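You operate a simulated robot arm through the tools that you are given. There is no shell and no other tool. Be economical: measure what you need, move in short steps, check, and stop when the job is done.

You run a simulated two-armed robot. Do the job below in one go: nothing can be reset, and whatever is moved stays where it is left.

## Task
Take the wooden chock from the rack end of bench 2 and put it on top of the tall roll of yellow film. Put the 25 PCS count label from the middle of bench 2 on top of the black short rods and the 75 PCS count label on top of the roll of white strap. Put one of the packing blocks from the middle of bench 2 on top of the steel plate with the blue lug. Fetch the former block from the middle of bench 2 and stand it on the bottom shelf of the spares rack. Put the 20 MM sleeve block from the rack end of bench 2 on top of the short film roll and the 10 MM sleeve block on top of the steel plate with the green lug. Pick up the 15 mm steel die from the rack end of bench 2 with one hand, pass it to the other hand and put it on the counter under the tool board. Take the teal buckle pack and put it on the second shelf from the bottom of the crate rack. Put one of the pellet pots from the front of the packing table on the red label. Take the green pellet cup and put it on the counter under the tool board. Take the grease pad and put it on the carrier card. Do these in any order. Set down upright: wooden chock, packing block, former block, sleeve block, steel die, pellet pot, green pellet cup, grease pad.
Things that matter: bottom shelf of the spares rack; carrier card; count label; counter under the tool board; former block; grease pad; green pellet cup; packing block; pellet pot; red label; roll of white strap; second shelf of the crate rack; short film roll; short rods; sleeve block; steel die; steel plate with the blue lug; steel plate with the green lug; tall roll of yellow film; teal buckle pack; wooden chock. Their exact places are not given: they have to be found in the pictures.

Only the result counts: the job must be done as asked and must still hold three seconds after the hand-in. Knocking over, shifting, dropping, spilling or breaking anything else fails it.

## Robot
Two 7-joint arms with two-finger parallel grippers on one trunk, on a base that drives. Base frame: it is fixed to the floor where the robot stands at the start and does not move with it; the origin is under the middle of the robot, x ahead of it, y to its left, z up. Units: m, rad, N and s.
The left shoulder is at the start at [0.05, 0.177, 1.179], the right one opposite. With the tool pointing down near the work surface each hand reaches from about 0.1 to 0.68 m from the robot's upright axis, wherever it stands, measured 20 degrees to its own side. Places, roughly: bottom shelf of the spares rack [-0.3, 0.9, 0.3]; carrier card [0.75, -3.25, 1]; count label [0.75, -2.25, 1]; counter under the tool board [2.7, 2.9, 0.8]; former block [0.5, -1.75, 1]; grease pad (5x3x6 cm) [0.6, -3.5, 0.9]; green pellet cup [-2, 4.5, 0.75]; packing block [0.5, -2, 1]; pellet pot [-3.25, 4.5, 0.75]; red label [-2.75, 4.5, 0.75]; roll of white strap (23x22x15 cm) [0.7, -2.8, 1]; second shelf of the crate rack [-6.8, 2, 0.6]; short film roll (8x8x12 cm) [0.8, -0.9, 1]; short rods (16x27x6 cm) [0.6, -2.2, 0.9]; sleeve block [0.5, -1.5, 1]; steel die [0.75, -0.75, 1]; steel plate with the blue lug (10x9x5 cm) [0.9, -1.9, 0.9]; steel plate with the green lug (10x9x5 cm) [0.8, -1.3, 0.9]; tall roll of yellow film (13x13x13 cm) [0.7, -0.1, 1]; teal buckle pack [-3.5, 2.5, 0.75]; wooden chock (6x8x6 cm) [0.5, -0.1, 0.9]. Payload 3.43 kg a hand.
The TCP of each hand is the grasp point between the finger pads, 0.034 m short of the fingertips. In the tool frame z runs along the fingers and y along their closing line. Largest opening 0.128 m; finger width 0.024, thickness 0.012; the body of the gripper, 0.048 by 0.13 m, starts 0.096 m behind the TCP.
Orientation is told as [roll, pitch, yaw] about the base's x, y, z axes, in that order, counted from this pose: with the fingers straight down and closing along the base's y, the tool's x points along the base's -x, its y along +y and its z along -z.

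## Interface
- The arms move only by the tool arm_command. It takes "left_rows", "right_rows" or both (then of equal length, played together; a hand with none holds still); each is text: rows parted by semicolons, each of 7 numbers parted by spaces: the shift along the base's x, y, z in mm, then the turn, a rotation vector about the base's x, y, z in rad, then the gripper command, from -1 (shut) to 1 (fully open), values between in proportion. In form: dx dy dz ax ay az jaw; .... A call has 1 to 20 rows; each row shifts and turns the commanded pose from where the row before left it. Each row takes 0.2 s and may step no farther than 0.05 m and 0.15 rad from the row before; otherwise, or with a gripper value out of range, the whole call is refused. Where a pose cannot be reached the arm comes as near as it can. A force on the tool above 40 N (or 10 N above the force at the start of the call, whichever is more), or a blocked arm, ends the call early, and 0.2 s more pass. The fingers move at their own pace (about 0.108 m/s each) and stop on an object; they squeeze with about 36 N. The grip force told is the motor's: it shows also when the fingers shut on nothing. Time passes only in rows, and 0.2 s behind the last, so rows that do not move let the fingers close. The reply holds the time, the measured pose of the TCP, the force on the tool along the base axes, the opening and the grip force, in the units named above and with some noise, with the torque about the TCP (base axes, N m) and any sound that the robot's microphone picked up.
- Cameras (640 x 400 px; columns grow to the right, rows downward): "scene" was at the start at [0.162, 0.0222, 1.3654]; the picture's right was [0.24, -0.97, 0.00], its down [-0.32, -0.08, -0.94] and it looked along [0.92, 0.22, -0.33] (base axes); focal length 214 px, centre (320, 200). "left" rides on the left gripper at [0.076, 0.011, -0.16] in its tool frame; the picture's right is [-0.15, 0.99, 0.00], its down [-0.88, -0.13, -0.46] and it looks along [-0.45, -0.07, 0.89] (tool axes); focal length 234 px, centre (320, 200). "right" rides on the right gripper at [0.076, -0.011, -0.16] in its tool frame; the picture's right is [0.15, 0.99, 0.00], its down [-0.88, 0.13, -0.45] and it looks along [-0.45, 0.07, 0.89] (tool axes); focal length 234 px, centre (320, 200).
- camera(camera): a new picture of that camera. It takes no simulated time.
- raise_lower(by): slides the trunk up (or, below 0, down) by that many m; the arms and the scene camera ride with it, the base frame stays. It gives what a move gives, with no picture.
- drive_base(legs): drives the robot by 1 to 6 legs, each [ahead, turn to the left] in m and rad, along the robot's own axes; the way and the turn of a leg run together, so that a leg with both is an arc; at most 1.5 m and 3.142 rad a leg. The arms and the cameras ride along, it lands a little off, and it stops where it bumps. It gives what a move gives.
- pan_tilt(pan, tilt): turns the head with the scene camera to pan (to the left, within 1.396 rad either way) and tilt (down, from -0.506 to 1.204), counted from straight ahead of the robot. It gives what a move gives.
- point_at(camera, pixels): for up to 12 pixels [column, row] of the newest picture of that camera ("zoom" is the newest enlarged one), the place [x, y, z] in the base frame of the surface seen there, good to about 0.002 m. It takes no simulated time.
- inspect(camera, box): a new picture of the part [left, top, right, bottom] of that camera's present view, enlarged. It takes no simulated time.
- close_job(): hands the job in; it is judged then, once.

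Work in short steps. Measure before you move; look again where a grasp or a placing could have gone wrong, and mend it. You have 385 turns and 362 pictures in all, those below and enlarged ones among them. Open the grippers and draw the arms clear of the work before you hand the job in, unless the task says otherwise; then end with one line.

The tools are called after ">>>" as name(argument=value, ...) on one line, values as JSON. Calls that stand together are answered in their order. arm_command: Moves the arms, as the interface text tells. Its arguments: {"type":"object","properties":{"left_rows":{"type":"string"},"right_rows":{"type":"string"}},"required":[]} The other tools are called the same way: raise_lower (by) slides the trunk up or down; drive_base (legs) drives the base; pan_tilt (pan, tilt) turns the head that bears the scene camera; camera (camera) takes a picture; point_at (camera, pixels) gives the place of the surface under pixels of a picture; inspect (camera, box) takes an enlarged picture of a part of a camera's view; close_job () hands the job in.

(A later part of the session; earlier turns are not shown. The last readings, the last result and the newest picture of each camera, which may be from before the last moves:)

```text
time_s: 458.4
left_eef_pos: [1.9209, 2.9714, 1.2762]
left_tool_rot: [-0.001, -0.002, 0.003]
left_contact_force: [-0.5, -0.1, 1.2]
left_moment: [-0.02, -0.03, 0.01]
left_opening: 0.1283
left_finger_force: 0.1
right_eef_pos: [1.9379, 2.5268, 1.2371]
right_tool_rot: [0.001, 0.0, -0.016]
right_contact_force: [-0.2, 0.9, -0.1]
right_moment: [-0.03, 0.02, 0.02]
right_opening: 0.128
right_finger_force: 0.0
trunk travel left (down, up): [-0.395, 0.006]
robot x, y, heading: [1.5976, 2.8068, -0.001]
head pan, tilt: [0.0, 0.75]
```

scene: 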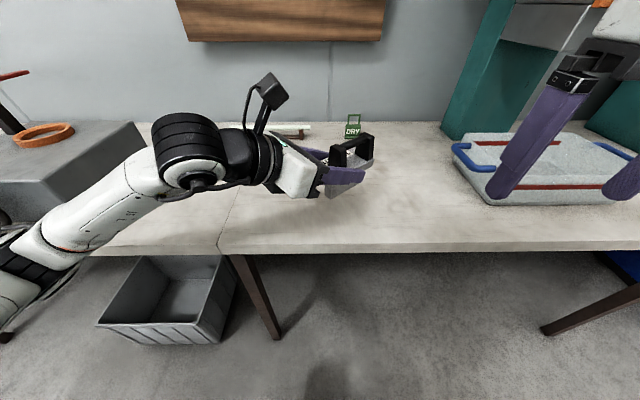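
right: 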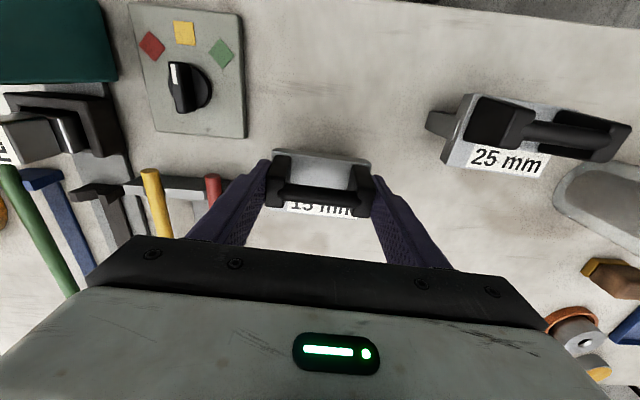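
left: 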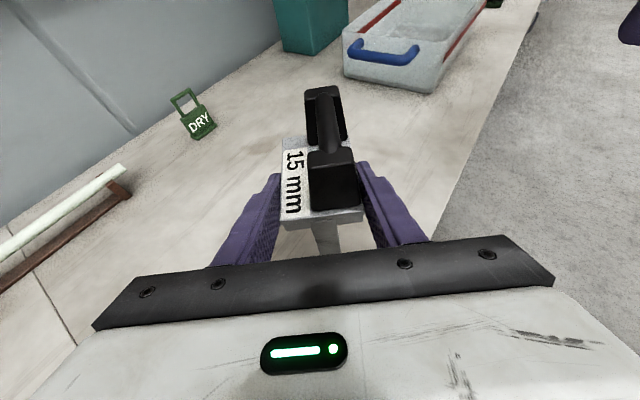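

Both hands are in the natural posture. Next is the packing table in the north-west; I turn to face it and look.

>>> drive_base(legs=[[0, 2.9]])

>>> pan_tilt(pan=-0.2, tilt=0.3)

>>> camera(camera="scene")

```text
time_s: 465.7
left_eef_pos: [1.2446, 2.7082, 1.2753]
left_tool_rot: [-0.002, -0.002, 2.933]
left_contact_force: [0.0, 0.3, 0.0]
left_moment: [0.01, -0.01, 0.02]
left_opening: 0.1281
left_finger_force: 0.0
right_eef_pos: [1.3214, 3.1476, 1.2375]
right_tool_rot: [0.001, 0.001, 2.914]
right_contact_force: [0.8, -0.6, 0.8]
right_moment: [-0.03, -0.02, 0.03]
right_opening: 0.128
right_finger_force: 0.1
trunk travel left (down, up): [-0.395, 0.006]
robot x, y, heading: [1.5935, 2.8068, 2.921]
head pan, tilt: [0.0, 0.75]
```

```text
time_s: 466.6
left_eef_pos: [1.2451, 2.7082, 1.2768]
left_tool_rot: [-0.002, -0.002, 2.935]
left_contact_force: [0.9, -0.7, -0.9]
left_moment: [0.0, 0.02, -0.01]
left_opening: 0.128
left_finger_force: 0.1
right_eef_pos: [1.3215, 3.1473, 1.2366]
right_tool_rot: [0.001, 0.002, 2.913]
right_contact_force: [-0.3, 0.2, 1.2]
right_moment: [-0.02, -0.02, 0.0]
right_opening: 0.1282
right_finger_force: 0.0
trunk travel left (down, up): [-0.395, 0.006]
robot x, y, heading: [1.593, 2.803, 2.922]
head pan, tilt: [-0.201, 0.3]
```

```text
228 pictures are left
```

scene: 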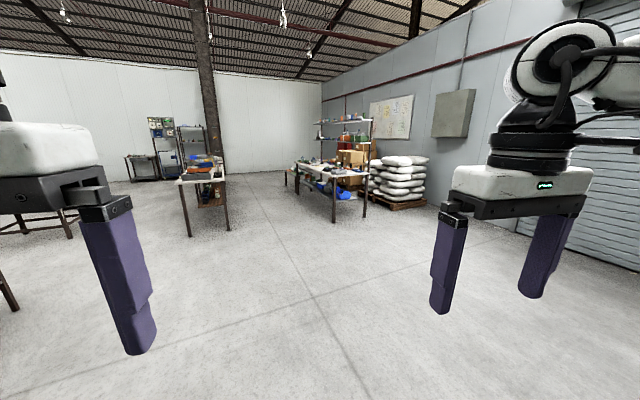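

I measure the table legs and the other table at left.

>>> point_at(camera="scene", pixels=[[366, 215], [334, 220], [287, 188], [300, 206], [190, 235], [228, 230], [350, 165], [300, 165], [405, 205], [340, 170], [200, 175]])

```text
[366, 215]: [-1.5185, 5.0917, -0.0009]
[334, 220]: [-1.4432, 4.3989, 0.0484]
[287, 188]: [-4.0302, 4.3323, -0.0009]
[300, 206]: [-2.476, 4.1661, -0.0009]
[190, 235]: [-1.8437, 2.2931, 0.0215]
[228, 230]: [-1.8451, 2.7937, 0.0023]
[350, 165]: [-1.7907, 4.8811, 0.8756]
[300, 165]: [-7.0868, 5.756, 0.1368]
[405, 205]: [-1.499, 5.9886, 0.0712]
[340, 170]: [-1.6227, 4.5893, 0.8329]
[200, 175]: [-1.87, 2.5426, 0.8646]
```

Clear path. I drive to about (-1.9,3.6) and face the packing table.

>>> drive_base(legs=[[1.5, 0], [1.5, 0], [0.55, 0], [0, -1.35]])

>>> pan_tilt(pan=0.3, tilt=0.6)

>>> camera(camera="scene")

```text
time_s: 487.0
left_eef_pos: [-2.014, 3.8931, 1.2769]
left_tool_rot: [-0.002, -0.002, 1.592]
left_contact_force: [-0.4, 0.3, 0.2]
left_moment: [0.0, 0.02, 0.0]
left_opening: 0.1279
left_finger_force: 0.0
right_eef_pos: [-1.5682, 3.9152, 1.2371]
right_tool_rot: [0.001, 0.002, 1.569]
right_contact_force: [-0.5, 0.4, -0.2]
right_moment: [0.0, 0.01, 0.0]
right_opening: 0.128
right_finger_force: 0.1
trunk travel left (down, up): [-0.395, 0.006]
robot x, y, heading: [-1.8424, 3.572, 1.58]
head pan, tilt: [-0.201, 0.3]
```

```text
time_s: 488.0
left_eef_pos: [-2.0141, 3.8925, 1.2776]
left_tool_rot: [-0.003, -0.003, 1.592]
left_contact_force: [-0.1, 0.5, 1.1]
left_moment: [-0.03, -0.01, 0.01]
left_opening: 0.1279
left_finger_force: 0.0
right_eef_pos: [-1.5692, 3.915, 1.2364]
right_tool_rot: [0.002, 0.001, 1.57]
right_contact_force: [0.0, -0.4, 0.3]
right_moment: [0.01, 0.01, -0.02]
right_opening: 0.1281
right_finger_force: 0.1
trunk travel left (down, up): [-0.395, 0.006]
robot x, y, heading: [-1.8411, 3.5708, 1.581]
head pan, tilt: [0.3, 0.6]
```

```text
227 pictures are left
```

scene: 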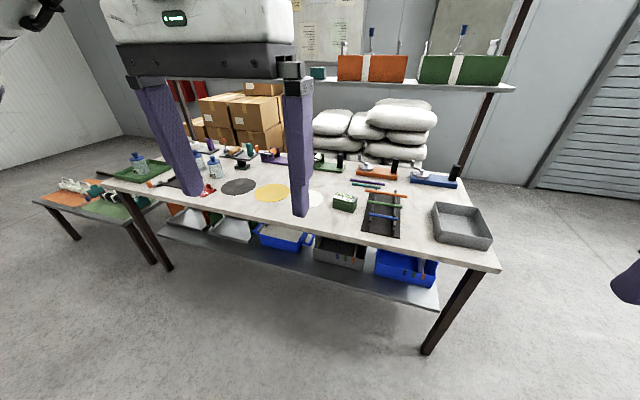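

I enlarge the table top.

>>> inspect(camera="scene", box=[290, 140, 500, 270])

>>> inspect(camera="scene", box=[100, 130, 300, 240])

```text
3.05 times, centred on (395, 205) of scene
```

zoom: 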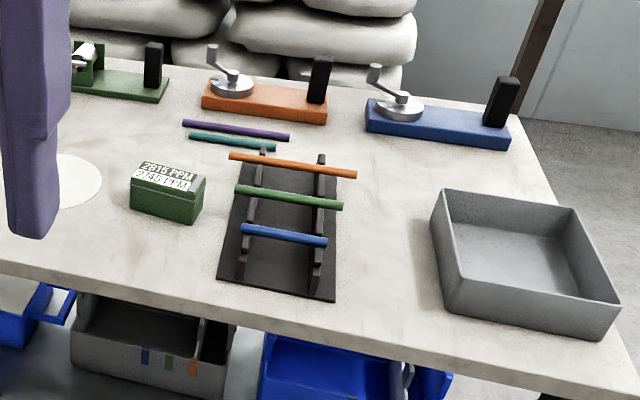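

```text
3.20 times, centred on (200, 185) of scene
```

zoom: 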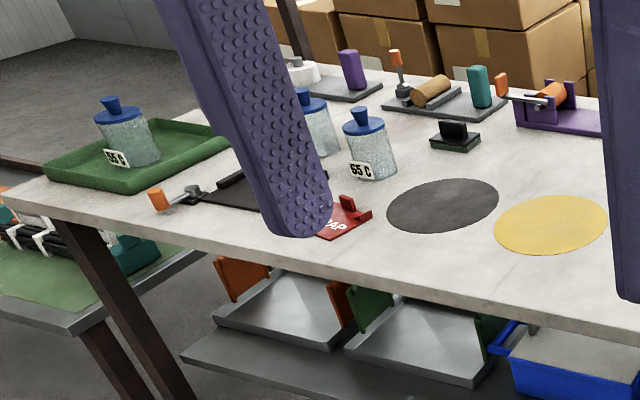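

I lower the obstruction: swing the left hand outward, then look again.

>>> arm_command(left_rows="-40 -20 0 0 0 0 1;-40 -20 0 0 0 0 1;-40 -20 0 0 0 0 1")

>>> pan_tilt(pan=0.0, tilt=0.6)

>>> camera(camera="scene")

```text
time_s: 488.8
left_eef_pos: [-2.1353, 3.8295, 1.2772]
left_tool_rot: [-0.003, -0.002, 1.588]
left_contact_force: [0.0, -1.4, -0.1]
left_moment: [0.0, -0.03, -0.01]
left_opening: 0.128
left_finger_force: 0.0
right_eef_pos: [-1.5706, 3.9151, 1.2369]
right_tool_rot: [0.001, 0.0, 1.569]
right_contact_force: [-0.4, -0.2, 0.9]
right_moment: [0.06, -0.03, -0.01]
right_opening: 0.1279
right_finger_force: 0.0
trunk travel left (down, up): [-0.395, 0.006]
robot x, y, heading: [-1.8426, 3.5723, 1.58]
head pan, tilt: [0.3, 0.6]
```

```text
time_s: 489.6
left_eef_pos: [-2.1349, 3.8305, 1.2783]
left_tool_rot: [-0.003, -0.002, 1.592]
left_contact_force: [0.3, 0.9, 0.5]
left_moment: [-0.01, 0.0, 0.0]
left_opening: 0.128
left_finger_force: 0.1
right_eef_pos: [-1.5694, 3.9171, 1.2356]
right_tool_rot: [0.001, 0.0, 1.569]
right_contact_force: [0.9, 0.5, -0.5]
right_moment: [0.02, 0.01, 0.0]
right_opening: 0.128
right_finger_force: 0.0
trunk travel left (down, up): [-0.395, 0.006]
robot x, y, heading: [-1.84, 3.5749, 1.578]
head pan, tilt: [0.0, 0.6]
```

```text
224 pictures are left
```

scene: 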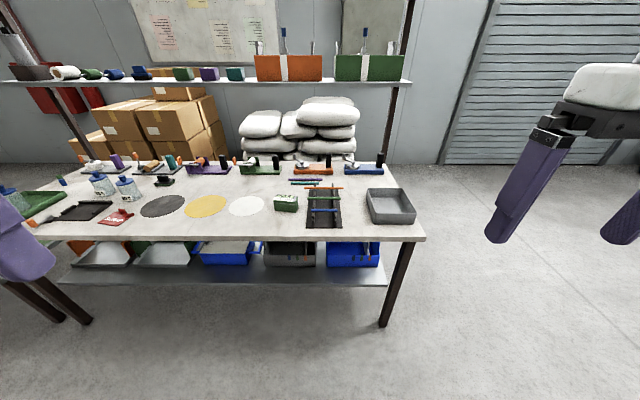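

>>> inspect(camera="scene", box=[200, 140, 420, 270])

>>> inspect(camera="scene", box=[0, 140, 220, 270])

>>> point_at(camera="scene", pixels=[[286, 200], [165, 206], [245, 206], [205, 206], [118, 218], [127, 188], [102, 183], [410, 235], [165, 180], [390, 205], [360, 65], [30, 205]])

```text
2.91 times, centred on (310, 205) of scene
```

zoom: 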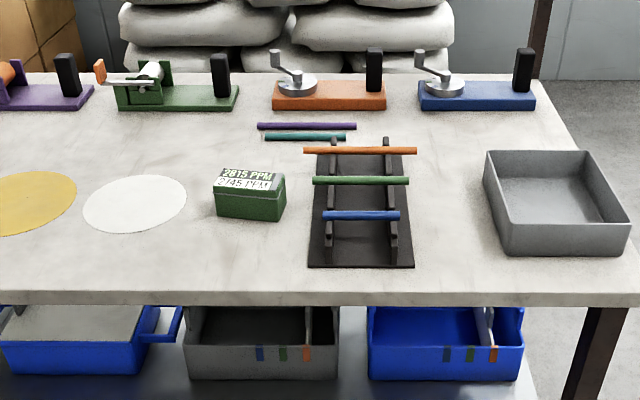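

```text
2.91 times, centred on (110, 205) of scene
```

zoom: 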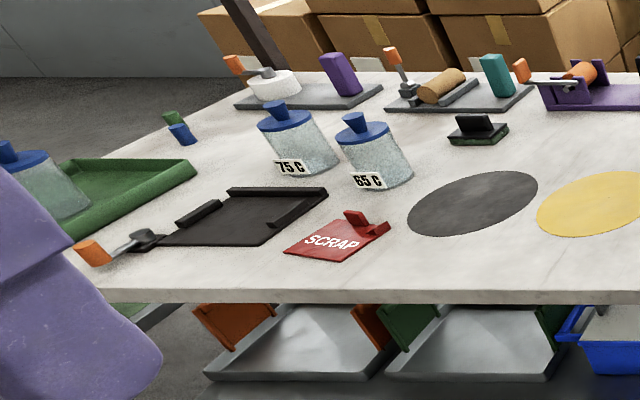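

```text
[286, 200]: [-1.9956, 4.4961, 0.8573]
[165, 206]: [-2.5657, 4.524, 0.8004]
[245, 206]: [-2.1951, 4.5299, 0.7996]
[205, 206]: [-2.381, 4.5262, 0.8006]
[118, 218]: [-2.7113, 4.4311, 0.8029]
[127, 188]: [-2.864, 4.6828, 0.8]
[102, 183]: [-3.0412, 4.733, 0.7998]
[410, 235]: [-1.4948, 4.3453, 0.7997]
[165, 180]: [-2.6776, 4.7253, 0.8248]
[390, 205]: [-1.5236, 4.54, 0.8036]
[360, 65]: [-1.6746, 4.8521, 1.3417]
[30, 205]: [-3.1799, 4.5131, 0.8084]
```

The red SCRAP label is at (-2.71,4.43); jars 65 C and 75 C are pellet pots; the green 2815 PPM tub at (-2.0,4.5) matches the green pellet cup. I go first to x≈-3.0 for a pot.

>>> drive_base(legs=[[0, 1.563], [1.16, 0], [0, -1.571], [0.25, 0]])

>>> pan_tilt(pan=0.0, tilt=0.6)

>>> camera(camera="scene")

```text
time_s: 504.6
left_eef_pos: [-3.2797, 4.054, 1.2776]
left_tool_rot: [-0.002, 0.001, 1.589]
left_contact_force: [0.0, 0.2, -0.3]
left_moment: [0.01, -0.03, -0.02]
left_opening: 0.1282
left_finger_force: 0.0
right_eef_pos: [-2.7144, 4.1387, 1.2359]
right_tool_rot: [0.003, 0.001, 1.566]
right_contact_force: [-0.1, -0.5, 0.3]
right_moment: [-0.05, 0.01, -0.02]
right_opening: 0.1279
right_finger_force: 0.2
trunk travel left (down, up): [-0.395, 0.006]
robot x, y, heading: [-2.9878, 3.7937, 1.579]
head pan, tilt: [0.0, 0.6]
```

```text
time_s: 505.2
left_eef_pos: [-3.2799, 4.0541, 1.2789]
left_tool_rot: [0.0, -0.002, 1.588]
left_contact_force: [0.5, 0.3, 0.3]
left_moment: [0.01, 0.0, -0.01]
left_opening: 0.128
left_finger_force: 0.0
right_eef_pos: [-2.7134, 4.1382, 1.2376]
right_tool_rot: [0.002, 0.0, 1.567]
right_contact_force: [0.4, -0.3, -0.5]
right_moment: [0.04, 0.0, -0.04]
right_opening: 0.1279
right_finger_force: 0.0
trunk travel left (down, up): [-0.395, 0.006]
robot x, y, heading: [-2.9878, 3.7912, 1.579]
head pan, tilt: [0.0, 0.6]
```

```text
221 pictures are left
```

scene: 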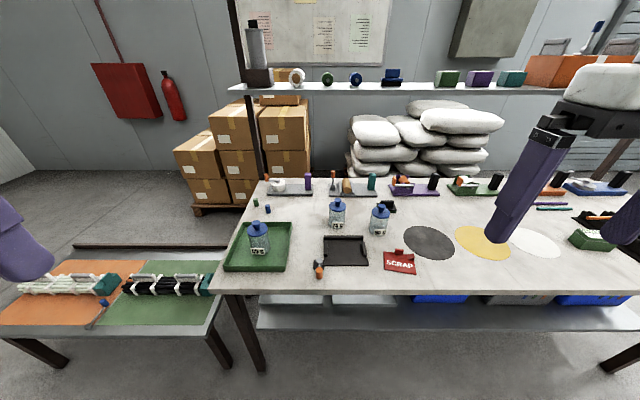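

I enlarge the jars and the red label.

>>> inspect(camera="scene", box=[320, 190, 430, 280])

```text
4.44 times, centred on (375, 235) of scene
```

zoom: 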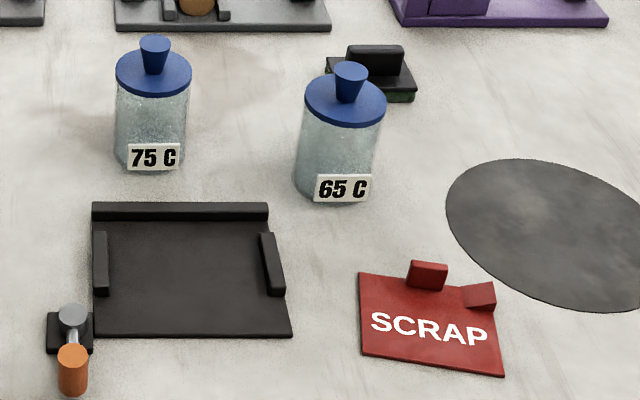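

>>> point_at(camera="zoom", pixels=[[348, 70], [348, 118], [309, 98], [383, 102], [340, 198], [325, 110], [360, 275], [360, 355], [500, 372], [494, 315], [427, 280], [478, 292]])

>>> point_at(camera="scene", pixels=[[380, 207], [390, 280], [230, 275], [345, 265]])

```text
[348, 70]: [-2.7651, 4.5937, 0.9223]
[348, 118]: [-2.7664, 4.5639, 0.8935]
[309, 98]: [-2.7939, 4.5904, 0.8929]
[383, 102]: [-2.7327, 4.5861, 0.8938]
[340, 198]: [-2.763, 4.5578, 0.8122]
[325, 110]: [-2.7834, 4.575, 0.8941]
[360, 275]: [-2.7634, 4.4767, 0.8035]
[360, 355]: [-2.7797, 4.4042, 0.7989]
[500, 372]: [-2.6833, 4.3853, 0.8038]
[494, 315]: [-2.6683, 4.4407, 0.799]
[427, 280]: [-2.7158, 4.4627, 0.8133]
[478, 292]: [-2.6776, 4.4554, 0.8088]
```

```text
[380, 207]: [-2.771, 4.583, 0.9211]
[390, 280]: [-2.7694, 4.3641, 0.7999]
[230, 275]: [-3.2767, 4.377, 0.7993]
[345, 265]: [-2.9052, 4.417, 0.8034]
```

Jar 65 C: lid centre (-2.763,4.590), body about 60 mm wide. Red label centre ≈(-2.724,4.43). I drive up to the table and lower the trunk to nominal.

>>> drive_base(legs=[[0.25, 0]])

>>> raise_lower(by=-0.05)

>>> camera(camera="right")

```text
time_s: 507.0
left_eef_pos: [-3.2791, 4.3049, 1.2781]
left_tool_rot: [-0.001, -0.002, 1.581]
left_contact_force: [0.1, -0.2, -0.1]
left_moment: [-0.02, -0.01, 0.0]
left_opening: 0.1279
left_finger_force: 0.1
right_eef_pos: [-2.7122, 4.384, 1.2357]
right_tool_rot: [0.003, 0.001, 1.56]
right_contact_force: [0.5, 0.7, 0.2]
right_moment: [-0.02, -0.01, 0.05]
right_opening: 0.1279
right_finger_force: 0.0
trunk travel left (down, up): [-0.395, 0.006]
robot x, y, heading: [-2.9906, 4.0399, 1.57]
head pan, tilt: [0.0, 0.6]
```

```text
time_s: 507.9
left_eef_pos: [-3.2783, 4.3047, 1.228]
left_tool_rot: [-0.002, 0.0, 1.58]
left_contact_force: [0.5, 0.2, -0.1]
left_moment: [0.01, -0.03, -0.01]
left_opening: 0.1278
left_finger_force: 0.1
right_eef_pos: [-2.7127, 4.3843, 1.1857]
right_tool_rot: [0.003, 0.0, 1.56]
right_contact_force: [0.0, 0.7, 0.1]
right_moment: [-0.01, -0.04, 0.03]
right_opening: 0.1279
right_finger_force: 0.1
trunk travel left (down, up): [-0.345, 0.056]
robot x, y, heading: [-2.989, 4.0393, 1.572]
head pan, tilt: [0.0, 0.6]
```

```text
219 pictures are left
```

right: 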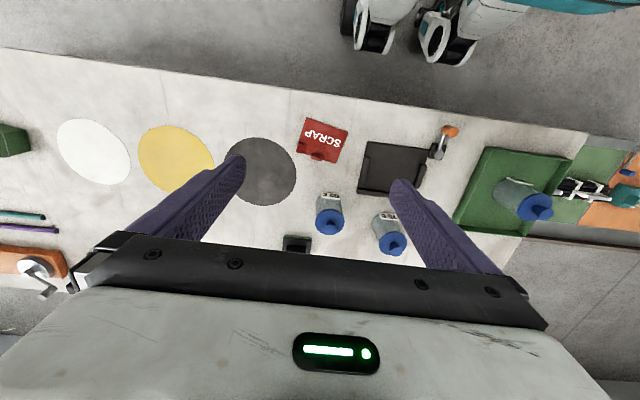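

I bring the right hand over the 65 C jar.

>>> arm_command(right_rows="-8.5 34 -31 0 0 0 0.6;-8.5 34 -31 0 0 0 0.6;-8.5 34 -31 0 0 0 0.6;-8.5 34 -31 0 0 0 0.6;-8.5 35 -31 0 0 0 0.6;-8.5 35 -31 0 0 0 0.6;0 0 0 0 0 0 0.6")

>>> camera(camera="right")

```text
time_s: 509.5
left_eef_pos: [-3.2783, 4.3041, 1.2298]
left_tool_rot: [-0.001, -0.001, 1.58]
left_contact_force: [-0.9, 0.8, 0.1]
left_moment: [0.03, 0.02, 0.02]
left_opening: 0.1279
left_finger_force: 0.1
right_eef_pos: [-2.761, 4.5874, 1.0018]
right_tool_rot: [0.002, -0.003, 1.561]
right_contact_force: [-0.4, 1.0, 0.1]
right_moment: [0.01, 0.0, -0.03]
right_opening: 0.1025
right_finger_force: 0.1
trunk travel left (down, up): [-0.345, 0.056]
robot x, y, heading: [-2.9887, 4.0418, 1.572]
head pan, tilt: [0.0, 0.6]
```

```text
218 pictures are left
```

right: 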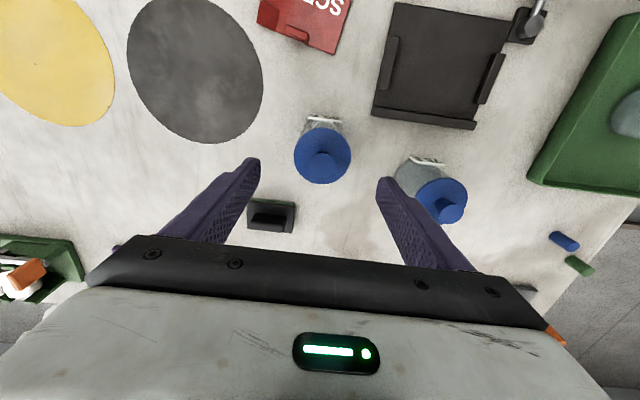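

The jar is centred between the fingers. I descend to z≈0.85 and close on the glass body.

>>> arm_command(right_rows="-1 1 -38 0 0 0 0.4;0 1 -38 0 0 0 0.4;0 0 -38 0 0 0 0.4;0 0 -38 0 0 0 0.4;0 0 0 0 0 0 -1;0 0 0 0 0 0 -1;0 0 0 0 0 0 -1")

>>> camera(camera="right")

>>> inspect(camera="scene", box=[300, 130, 480, 270])

```text
time_s: 510.3
left_eef_pos: [-3.2783, 4.3056, 1.228]
left_tool_rot: [0.0, 0.0, 1.581]
left_contact_force: [-0.2, 0.1, 0.5]
left_moment: [-0.08, 0.05, 0.03]
left_opening: 0.1278
left_finger_force: 0.1
right_eef_pos: [-2.7504, 4.5739, 0.9172]
right_tool_rot: [0.016, -0.018, 1.562]
right_contact_force: [-0.4, 0.0, -0.2]
right_moment: [-0.04, -0.09, 0.03]
right_opening: 0.0903
right_finger_force: 0.7
right hand out of reach, approached as far as the arm can: row 1, 2, 3
trunk travel left (down, up): [-0.345, 0.056]
robot x, y, heading: [-2.987, 4.0438, 1.567]
head pan, tilt: [0.0, 0.6]
stopped in row 3 (right hand): the force on the tool passed its limit (the readings are from after the stop); the commanded pose is now the measured one
```

```text
217 pictures are left
```

right: 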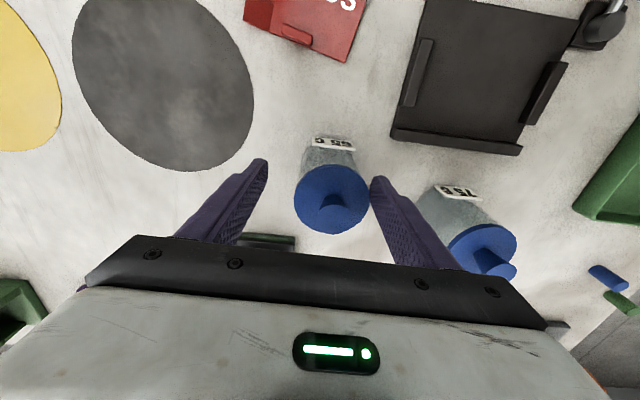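

```text
2.86 times, centred on (390, 200) of scene
```

zoom: 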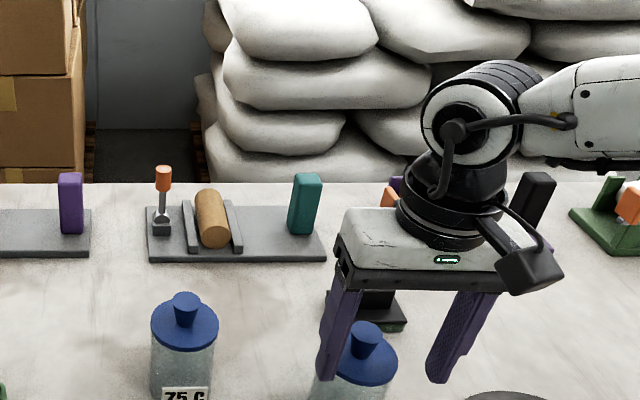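

The arm ran out of reach while descending and a finger touched the lid, so it stopped. I raise straight up and look at the jar.

>>> arm_command(right_rows="-3 0 15 -0.01 0.01 0 0.5;-5 0 30 0 0 0 0.5;0 0 40 0 0 0 0.5;0 0 0 0 0 0 0.5")

>>> inspect(camera="scene", box=[300, 170, 460, 290])

```text
time_s: 511.3
left_eef_pos: [-3.2777, 4.304, 1.2288]
left_tool_rot: [-0.003, -0.003, 1.581]
left_contact_force: [0.3, 0.4, -0.6]
left_moment: [0.01, 0.05, 0.02]
left_opening: 0.1281
left_finger_force: 0.1
right_eef_pos: [-2.7571, 4.5713, 1.0029]
right_tool_rot: [0.026, -0.01, 1.562]
right_contact_force: [0.4, 0.8, -0.4]
right_moment: [0.02, 0.0, -0.04]
right_opening: 0.0959
right_finger_force: 0.1
trunk travel left (down, up): [-0.345, 0.056]
robot x, y, heading: [-2.9902, 4.0425, 1.574]
head pan, tilt: [0.0, 0.6]
```

```text
3.33 times, centred on (380, 230) of scene
```

zoom: 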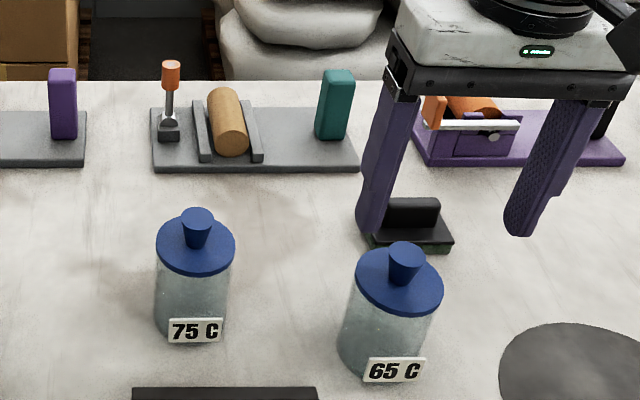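

The jar is fine. I raise the hand, correct its small tilt and lower the trunk 0.14 m to bring the shoulder closer.

>>> arm_command(right_rows="0 0 40 -0.01 -0.026 0 0.5;0 0 40 0 0 0 0.5;0 0 30 0 0 0 0.5")

>>> raise_lower(by=-0.14)

>>> inspect(camera="scene", box=[320, 130, 460, 250])

```text
time_s: 512.1
left_eef_pos: [-3.2779, 4.3041, 1.2275]
left_tool_rot: [-0.003, -0.003, 1.582]
left_contact_force: [-0.4, 0.0, -0.3]
left_moment: [0.01, -0.01, -0.03]
left_opening: 0.1281
left_finger_force: 0.1
right_eef_pos: [-2.7605, 4.5718, 1.1155]
right_tool_rot: [0.0, 0.0, 1.562]
right_contact_force: [1.3, -0.9, 0.3]
right_moment: [-0.03, 0.01, 0.0]
right_opening: 0.0961
right_finger_force: 0.1
trunk travel left (down, up): [-0.345, 0.056]
robot x, y, heading: [-2.9869, 4.0406, 1.57]
head pan, tilt: [0.0, 0.6]
```

```text
time_s: 513.8
left_eef_pos: [-3.2784, 4.3042, 1.0887]
left_tool_rot: [-0.003, 0.0, 1.582]
left_contact_force: [0.0, -0.2, -0.6]
left_moment: [-0.03, 0.01, -0.01]
left_opening: 0.1279
left_finger_force: 0.0
right_eef_pos: [-2.7605, 4.5733, 0.9755]
right_tool_rot: [0.001, -0.003, 1.561]
right_contact_force: [0.5, 0.2, 0.5]
right_moment: [0.0, 0.02, -0.03]
right_opening: 0.0959
right_finger_force: 0.1
trunk travel left (down, up): [-0.205, 0.196]
robot x, y, heading: [-2.9862, 4.0435, 1.573]
head pan, tilt: [0.0, 0.6]
```

```text
3.33 times, centred on (390, 190) of scene
```

zoom: 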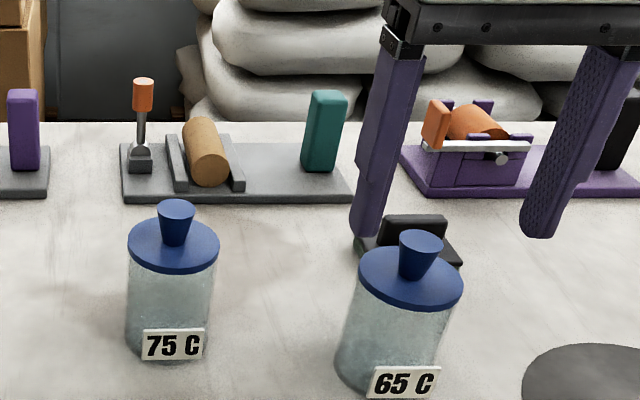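

I re-measure the jar's lid.

>>> point_at(camera="zoom", pixels=[[363, 275], [459, 288], [421, 240], [410, 303], [385, 265], [375, 375], [345, 330], [430, 345]])

```text
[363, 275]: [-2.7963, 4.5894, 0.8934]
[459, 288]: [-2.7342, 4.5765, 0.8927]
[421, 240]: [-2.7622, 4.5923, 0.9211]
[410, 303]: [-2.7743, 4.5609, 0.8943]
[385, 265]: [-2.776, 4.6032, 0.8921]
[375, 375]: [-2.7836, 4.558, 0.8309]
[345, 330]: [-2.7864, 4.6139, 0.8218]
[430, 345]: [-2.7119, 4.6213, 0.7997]
```

Jar centre (-2.765,4.591). I centre the hand and descend in smaller steps, checking reach.

>>> arm_command(right_rows="-4.5 18 0 0 0 0 0.5;0 0 0 0 0 0 0.5")

>>> camera(camera="right")

```text
time_s: 514.4
left_eef_pos: [-3.2782, 4.3051, 1.0885]
left_tool_rot: [-0.001, -0.001, 1.582]
left_contact_force: [0.0, -0.7, -0.2]
left_moment: [0.0, 0.02, 0.03]
left_opening: 0.1281
left_finger_force: 0.0
right_eef_pos: [-2.7595, 4.5817, 0.9726]
right_tool_rot: [0.001, -0.004, 1.559]
right_contact_force: [-0.4, -0.6, 1.2]
right_moment: [0.02, -0.01, -0.01]
right_opening: 0.096
right_finger_force: 0.0
right hand out of reach, approached as far as the arm can: row 1
trunk travel left (down, up): [-0.205, 0.196]
robot x, y, heading: [-2.9905, 4.0393, 1.572]
head pan, tilt: [0.0, 0.6]
```

```text
213 pictures are left
```

right: 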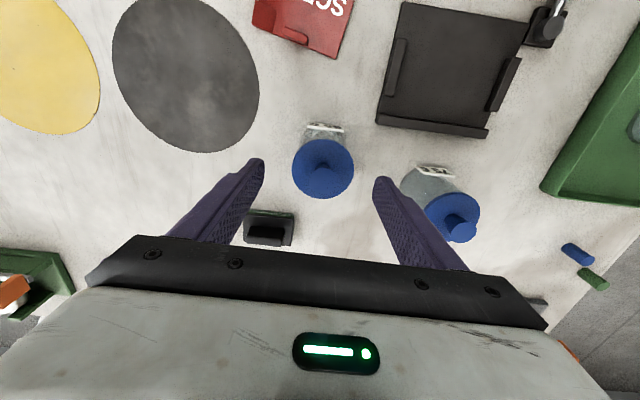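

The right arm seems stuck in a shortened posture. I look at it.

>>> pan_tilt(pan=-0.9, tilt=0.3)

>>> camera(camera="scene")

```text
time_s: 515.6
left_eef_pos: [-3.2784, 4.3047, 1.0874]
left_tool_rot: [-0.002, -0.001, 1.582]
left_contact_force: [-0.1, 1.0, -0.8]
left_moment: [0.0, 0.03, -0.01]
left_opening: 0.1281
left_finger_force: 0.1
right_eef_pos: [-2.7593, 4.5805, 0.9732]
right_tool_rot: [0.0, -0.004, 1.561]
right_contact_force: [0.2, 0.4, 0.0]
right_moment: [-0.01, -0.02, -0.02]
right_opening: 0.0961
right_finger_force: 0.0
trunk travel left (down, up): [-0.205, 0.196]
robot x, y, heading: [-2.9882, 4.0398, 1.567]
head pan, tilt: [-0.901, 0.3]
```

```text
212 pictures are left
```

scene: 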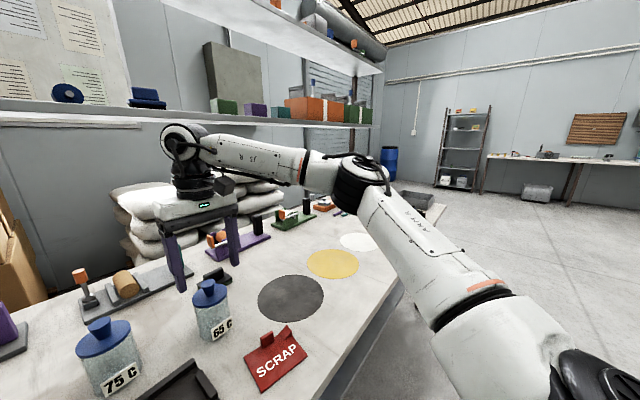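

The posture is the usual elbow-out one; perhaps hand yaw limits it. The jar is round, so I try yawing the hand by -0.4 and then see if it reaches.

>>> arm_command(right_rows="0 0 15 0 0 -0.13 0.5;0 0 0 0 0 -0.13 0.5;0 0 0 0 0 -0.13 0.5;-4 10 0 0 0 0 0.5;0 10 0 0 0 0 0.5;0 0 0 0 0 0 0.5")

```text
time_s: 517.0
left_eef_pos: [-3.2796, 4.304, 1.0887]
left_tool_rot: [-0.001, -0.001, 1.58]
left_contact_force: [-0.5, -0.1, 0.4]
left_moment: [-0.03, -0.01, 0.01]
left_opening: 0.1281
left_finger_force: 0.0
right_eef_pos: [-2.7522, 4.5839, 0.983]
right_tool_rot: [0.003, -0.002, 1.169]
right_contact_force: [0.8, -0.9, 0.3]
right_moment: [-0.02, -0.01, 0.01]
right_opening: 0.096
right_finger_force: 0.0
right hand out of reach, approached as far as the arm can: row 1, 4, 5
trunk travel left (down, up): [-0.205, 0.196]
robot x, y, heading: [-2.9891, 4.0438, 1.57]
head pan, tilt: [-0.901, 0.3]
```

Not that way. I try the other direction (+0.7).

>>> arm_command(right_rows="0 0 0 0 0 0.14 0.5;0 0 0 0 0 0.14 0.5;0 0 0 0 0 0.14 0.5;0 0 0 0 0 0.14 0.5;0 0 0 0 0 0.14 0.5;-4 10 0 0 0 0 0.5;-4 10 0 0 0 0 0.5;0 0 0 0 0 0 0.5")

```text
time_s: 518.8
left_eef_pos: [-3.2785, 4.3044, 1.0877]
left_tool_rot: [-0.002, -0.002, 1.581]
left_contact_force: [-0.2, -0.1, -1.0]
left_moment: [0.02, 0.01, -0.02]
left_opening: 0.128
left_finger_force: 0.0
right_eef_pos: [-2.7518, 4.5825, 0.9822]
right_tool_rot: [0.001, -0.001, 1.871]
right_contact_force: [-0.7, 0.2, 0.5]
right_moment: [0.01, -0.03, -0.02]
right_opening: 0.0958
right_finger_force: 0.2
right hand out of reach, approached as far as the arm can: row 6, 7
trunk travel left (down, up): [-0.205, 0.196]
robot x, y, heading: [-2.9864, 4.0378, 1.574]
head pan, tilt: [-0.901, 0.3]
```

The limit is independent of yaw: the right arm's elbow posture is shortened. The left arm has had better reach, so I'll use it from x≈-2.55. I retract, raise and reposition.

>>> arm_command(right_rows="0 -20 40 0 0 -0.1 1;0 -40 25 0 0 -0.1 1;0 -40 25 0 0 -0.1 1;0 -40 0 0 0 0 1;0 -40 0 0 0 0 1;0 -40 0 0 0 0 1")

>>> raise_lower(by=0.14)

>>> drive_base(legs=[[-0.25, 0], [0, -1.571], [0.44, 0], [0, 1.571], [0.24, 0]])

>>> pan_tilt(pan=0.2, tilt=0.7)

>>> camera(camera="scene")

```text
time_s: 520.2
left_eef_pos: [-3.2778, 4.305, 1.0878]
left_tool_rot: [-0.001, -0.002, 1.581]
left_contact_force: [0.4, 0.7, 0.4]
left_moment: [-0.01, -0.01, 0.01]
left_opening: 0.1279
left_finger_force: 0.0
right_eef_pos: [-2.7506, 4.3592, 1.0725]
right_tool_rot: [0.003, -0.003, 1.57]
right_contact_force: [-0.2, -0.2, -0.2]
right_moment: [0.0, 0.0, 0.0]
right_opening: 0.1279
right_finger_force: 0.1
trunk travel left (down, up): [-0.205, 0.196]
robot x, y, heading: [-2.9912, 4.0413, 1.569]
head pan, tilt: [-0.901, 0.3]
```

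```text
time_s: 521.8
left_eef_pos: [-3.2791, 4.3046, 1.2276]
left_tool_rot: [-0.001, -0.002, 1.583]
left_contact_force: [0.6, -0.3, 0.2]
left_moment: [0.0, 0.0, 0.01]
left_opening: 0.1282
left_finger_force: 0.0
right_eef_pos: [-2.7493, 4.3614, 1.2129]
right_tool_rot: [0.002, -0.002, 1.57]
right_contact_force: [0.6, 0.8, -0.3]
right_moment: [0.02, -0.02, 0.05]
right_opening: 0.1281
right_finger_force: 0.1
trunk travel left (down, up): [-0.345, 0.056]
robot x, y, heading: [-2.9881, 4.0416, 1.567]
head pan, tilt: [-0.901, 0.3]
```

```text
time_s: 535.1
left_eef_pos: [-2.8625, 4.2811, 1.2283]
left_tool_rot: [-0.002, -0.002, 1.633]
left_contact_force: [0.0, -0.3, 0.1]
left_moment: [-0.04, 0.0, -0.01]
left_opening: 0.1279
left_finger_force: 0.0
right_eef_pos: [-2.3377, 4.3654, 1.2129]
right_tool_rot: [0.002, -0.001, 1.623]
right_contact_force: [0.1, -0.4, 0.2]
right_moment: [-0.02, 0.0, -0.02]
right_opening: 0.1281
right_finger_force: 0.1
trunk travel left (down, up): [-0.345, 0.056]
robot x, y, heading: [-2.5585, 4.0351, 1.622]
head pan, tilt: [-0.901, 0.3]
```

```text
time_s: 536.4
left_eef_pos: [-2.8626, 4.2812, 1.228]
left_tool_rot: [-0.002, -0.001, 1.634]
left_contact_force: [-0.9, -0.3, 0.2]
left_moment: [0.05, -0.02, 0.02]
left_opening: 0.1279
left_finger_force: 0.1
right_eef_pos: [-2.3375, 4.3651, 1.213]
right_tool_rot: [0.001, -0.002, 1.623]
right_contact_force: [-0.1, -0.7, -0.2]
right_moment: [-0.03, -0.01, -0.03]
right_opening: 0.1279
right_finger_force: 0.0
trunk travel left (down, up): [-0.345, 0.056]
robot x, y, heading: [-2.5563, 4.0355, 1.625]
head pan, tilt: [0.201, 0.7]
```

```text
211 pictures are left
```

scene: 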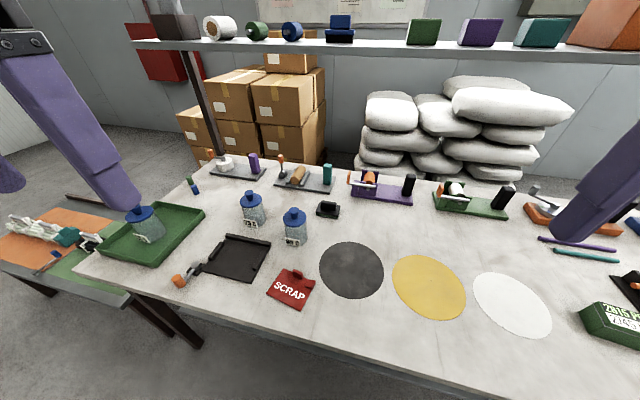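

I bring the left hand above the 65 C jar.

>>> arm_command(left_rows="10.8 34.4 -25 0 0 0 0.6;10.8 34.4 -25 0 0 0 0.6;10.8 34.4 -25 0 0 0 0.6;10.8 34.4 -25 0 0 0 0.6;10.8 34.4 -25 0 0 0 0.6;10.8 34.4 -25 0 0 0 0.6;10.8 34.4 -25 0 0 0 0.6;10.8 34.4 -25 0 0 0 0.6;11 35 -28 0 0 0 0.6;0 0 0 0 0 0 0.6")

>>> camera(camera="left")

```text
time_s: 538.6
left_eef_pos: [-2.7665, 4.5896, 1.0014]
left_tool_rot: [-0.003, -0.001, 1.635]
left_contact_force: [0.4, 0.5, 0.3]
left_moment: [0.05, -0.01, -0.01]
left_opening: 0.1025
left_finger_force: 0.1
right_eef_pos: [-2.3367, 4.3641, 1.2133]
right_tool_rot: [0.002, -0.001, 1.623]
right_contact_force: [0.3, 0.4, 0.2]
right_moment: [0.03, 0.02, 0.02]
right_opening: 0.1277
right_finger_force: 0.1
trunk travel left (down, up): [-0.345, 0.056]
robot x, y, heading: [-2.5601, 4.0328, 1.627]
head pan, tilt: [0.201, 0.7]
```

```text
210 pictures are left
```

left: 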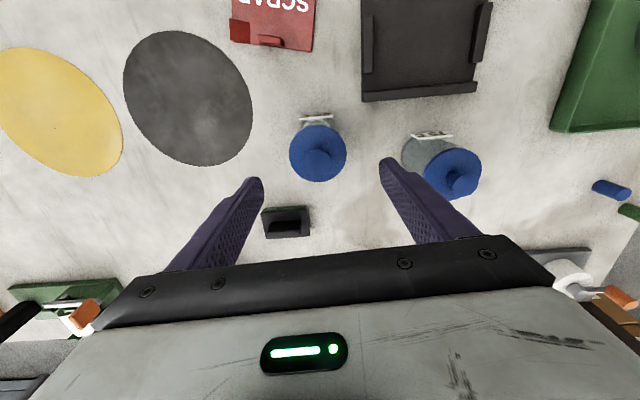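

Centred. I test the reach with a partial descent that keeps the tips above the lid.

>>> arm_command(left_rows="0 0 -28 0 0 0 0.6;0 0 0 0 0 0 0.6")

```text
time_s: 539.2
left_eef_pos: [-2.7667, 4.5912, 0.973]
left_tool_rot: [-0.001, 0.0, 1.632]
left_contact_force: [-0.5, 0.7, -0.1]
left_moment: [-0.02, -0.01, 0.02]
left_opening: 0.1024
left_finger_force: 0.0
right_eef_pos: [-2.338, 4.3648, 1.2133]
right_tool_rot: [0.002, 0.0, 1.624]
right_contact_force: [0.8, 0.5, -0.3]
right_moment: [-0.03, 0.01, -0.01]
right_opening: 0.1282
right_finger_force: 0.0
trunk travel left (down, up): [-0.345, 0.056]
robot x, y, heading: [-2.56, 4.0306, 1.623]
head pan, tilt: [0.201, 0.7]
```

Reach holds. I go on down in two checked steps.

>>> arm_command(left_rows="0 0 -20 0 0 0 0.6;0 0 -20 0 0 0 0.6;0 0 0 0 0 0 0.6")

>>> camera(camera="left")

```text
time_s: 540.0
left_eef_pos: [-2.7671, 4.5913, 0.9332]
left_tool_rot: [-0.005, -0.002, 1.632]
left_contact_force: [0.1, -0.1, 0.0]
left_moment: [0.01, 0.03, -0.02]
left_opening: 0.1025
left_finger_force: 0.1
right_eef_pos: [-2.3368, 4.3653, 1.2141]
right_tool_rot: [0.001, -0.002, 1.622]
right_contact_force: [-0.5, -0.4, 0.2]
right_moment: [0.0, -0.04, 0.01]
right_opening: 0.1278
right_finger_force: 0.1
trunk travel left (down, up): [-0.345, 0.056]
robot x, y, heading: [-2.5593, 4.0292, 1.622]
head pan, tilt: [0.201, 0.7]
```

```text
209 pictures are left
```

left: 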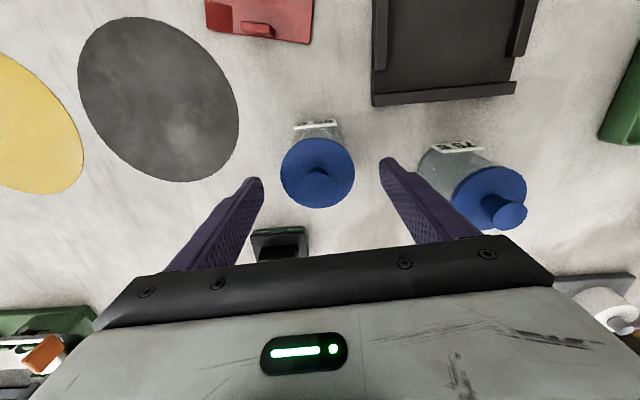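

>>> arm_command(left_rows="0 0 -27 0 0 0 0.5;0 0 -27 0 0 0 0.5;0 0 -26 0 0 0 0.5;0 0 0 0 0 0 0.5")

```text
time_s: 541.0
left_eef_pos: [-2.765, 4.5902, 0.8523]
left_tool_rot: [-0.003, -0.002, 1.632]
left_contact_force: [-0.8, 0.3, 0.0]
left_moment: [0.04, -0.01, -0.04]
left_opening: 0.096
left_finger_force: 0.0
right_eef_pos: [-2.3373, 4.3641, 1.2132]
right_tool_rot: [0.002, -0.002, 1.623]
right_contact_force: [1.0, -0.1, 0.7]
right_moment: [0.03, -0.01, -0.02]
right_opening: 0.128
right_finger_force: 0.0
trunk travel left (down, up): [-0.345, 0.056]
robot x, y, heading: [-2.5567, 4.0338, 1.627]
head pan, tilt: [0.201, 0.7]
```

The hand is around the jar at z 0.852. I close and lift slightly.

>>> arm_command(left_rows="0 0 0 0 0 0 -1;0 0 0 0 0 0 -1;0 0 0 0 0 0 -1;0 0 30 0 0 0 -1;0 0 30 0 0 0 -1")

>>> camera(camera="left")

>>> camera(camera="scene")

```text
time_s: 542.2
left_eef_pos: [-2.7651, 4.5895, 0.9135]
left_tool_rot: [-0.002, -0.003, 1.633]
left_contact_force: [0.5, 0.2, -2.9]
left_moment: [-0.01, -0.01, -0.02]
left_opening: 0.067
left_finger_force: 36.0
right_eef_pos: [-2.3382, 4.3652, 1.2122]
right_tool_rot: [0.002, 0.0, 1.623]
right_contact_force: [-0.1, -0.8, 0.3]
right_moment: [-0.01, 0.01, 0.02]
right_opening: 0.128
right_finger_force: 0.1
trunk travel left (down, up): [-0.345, 0.056]
robot x, y, heading: [-2.557, 4.0312, 1.62]
head pan, tilt: [0.201, 0.7]
```

```text
208 pictures are left
```

left: 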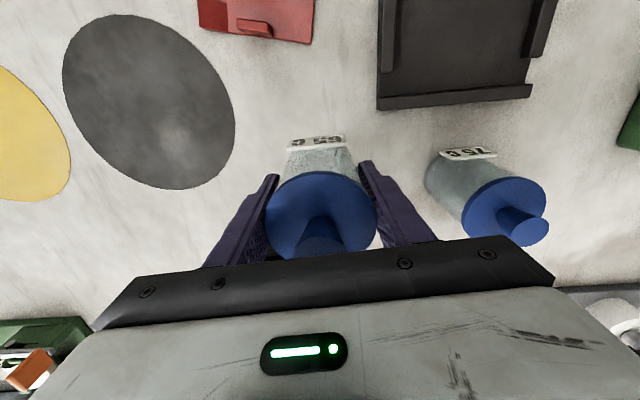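

```text
207 pictures are left
```

scene: 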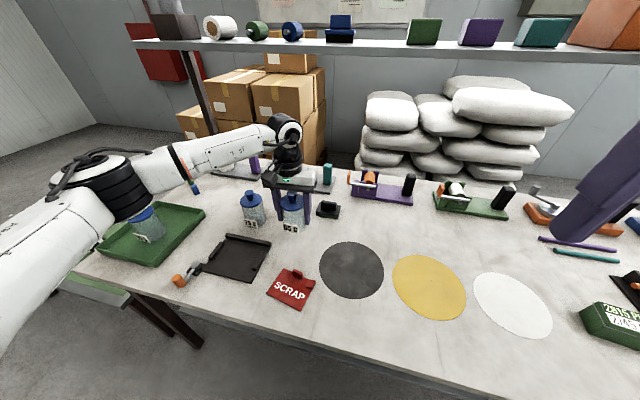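

Held (0.067 wide). I re-measure the red label from here before carrying.

>>> inspect(camera="scene", box=[255, 255, 335, 315])

>>> point_at(camera="zoom", pixels=[[205, 95], [95, 280], [370, 425], [470, 205], [345, 145], [310, 125], [300, 235], [420, 180], [380, 160], [285, 110], [355, 395], [110, 300]])

```text
6.67 times, centred on (295, 285) of scene
```

zoom: 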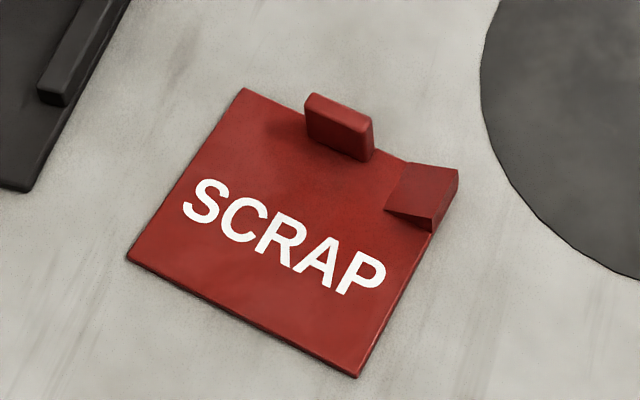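

```text
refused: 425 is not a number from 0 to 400
```

>>> point_at(camera="zoom", pixels=[[245, 92], [132, 252], [352, 370], [430, 232], [312, 140], [362, 158], [335, 130], [340, 100], [390, 208], [445, 180], [280, 235]])

```text
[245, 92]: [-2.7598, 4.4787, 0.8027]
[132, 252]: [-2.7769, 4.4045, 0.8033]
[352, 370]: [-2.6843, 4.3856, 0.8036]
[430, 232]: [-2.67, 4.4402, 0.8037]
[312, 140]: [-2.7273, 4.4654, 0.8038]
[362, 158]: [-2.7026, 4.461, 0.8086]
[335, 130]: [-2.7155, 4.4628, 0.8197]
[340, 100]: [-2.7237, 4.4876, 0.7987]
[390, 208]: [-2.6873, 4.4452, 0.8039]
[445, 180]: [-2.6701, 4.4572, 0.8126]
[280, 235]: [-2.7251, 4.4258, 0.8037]
```

Target jar centre (-2.727,4.427), clear of tab and wedge. I carry it there at height.

>>> arm_command(left_rows="9.5 -41 0 0 0 0 -1;9.5 -41 0 0 0 0 -1;9.5 -41 0 0 0 0 -1;9.5 -40 0 0 0 0 -1;0 0 0 0 0 0 -1")

>>> inspect(camera="scene", box=[220, 190, 380, 320])

>>> camera(camera="left")

```text
time_s: 543.4
left_eef_pos: [-2.7295, 4.4286, 0.9119]
left_tool_rot: [-0.002, -0.002, 1.636]
left_contact_force: [-0.9, 0.5, -3.2]
left_moment: [0.0, -0.06, 0.0]
left_opening: 0.0672
left_finger_force: 36.3
right_eef_pos: [-2.3376, 4.3648, 1.213]
right_tool_rot: [0.002, -0.002, 1.624]
right_contact_force: [0.2, 0.4, 0.8]
right_moment: [0.03, 0.0, -0.01]
right_opening: 0.1281
right_finger_force: 0.0
trunk travel left (down, up): [-0.345, 0.056]
robot x, y, heading: [-2.557, 4.032, 1.619]
head pan, tilt: [0.201, 0.7]
```

```text
3.08 times, centred on (300, 255) of scene
```

zoom: 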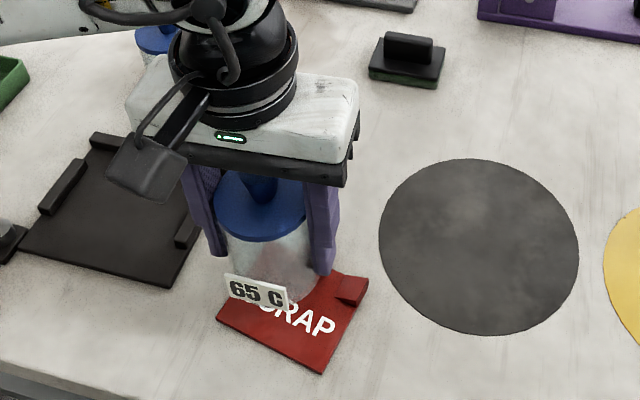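

```text
204 pictures are left
```

left: 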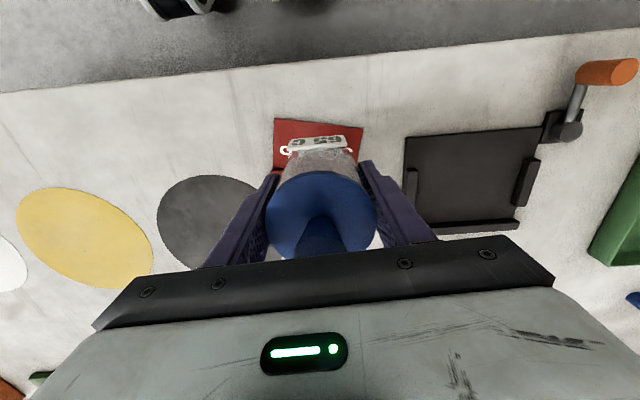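

I lower onto the label: contact expected at z≈0.856.

>>> arm_command(left_rows="2 -1 -26 0 0 0 -1;0 0 -24 0 0 0 -1;0 0 -3 0 0 0 -1;0 0 -2 0 0 0 -1;0 0 -1 0 0 0 -1;0 0 0 0 0 0 -1")

>>> inspect(camera="scene", box=[220, 190, 380, 320])

```text
time_s: 544.8
left_eef_pos: [-2.726, 4.4276, 0.857]
left_tool_rot: [-0.002, -0.005, 1.633]
left_contact_force: [-0.4, 0.4, 3.3]
left_moment: [-0.06, 0.08, 0.03]
left_opening: 0.0673
left_finger_force: 36.1
right_eef_pos: [-2.3375, 4.365, 1.2131]
right_tool_rot: [0.002, 0.0, 1.623]
right_contact_force: [-0.3, -0.3, 0.1]
right_moment: [0.04, -0.01, -0.01]
right_opening: 0.1279
right_finger_force: 0.1
trunk travel left (down, up): [-0.345, 0.056]
robot x, y, heading: [-2.5582, 4.034, 1.623]
head pan, tilt: [0.201, 0.7]
```

```text
3.08 times, centred on (300, 255) of scene
```

zoom: 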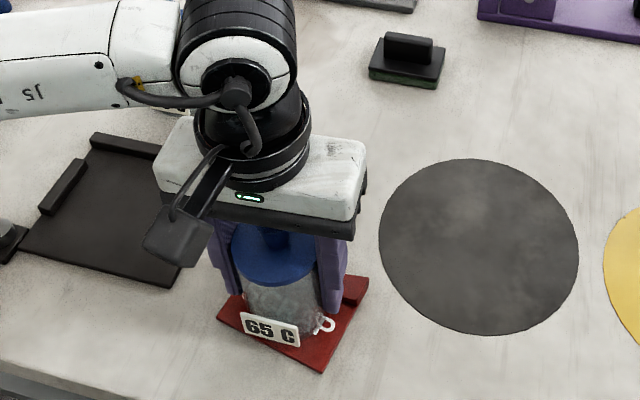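

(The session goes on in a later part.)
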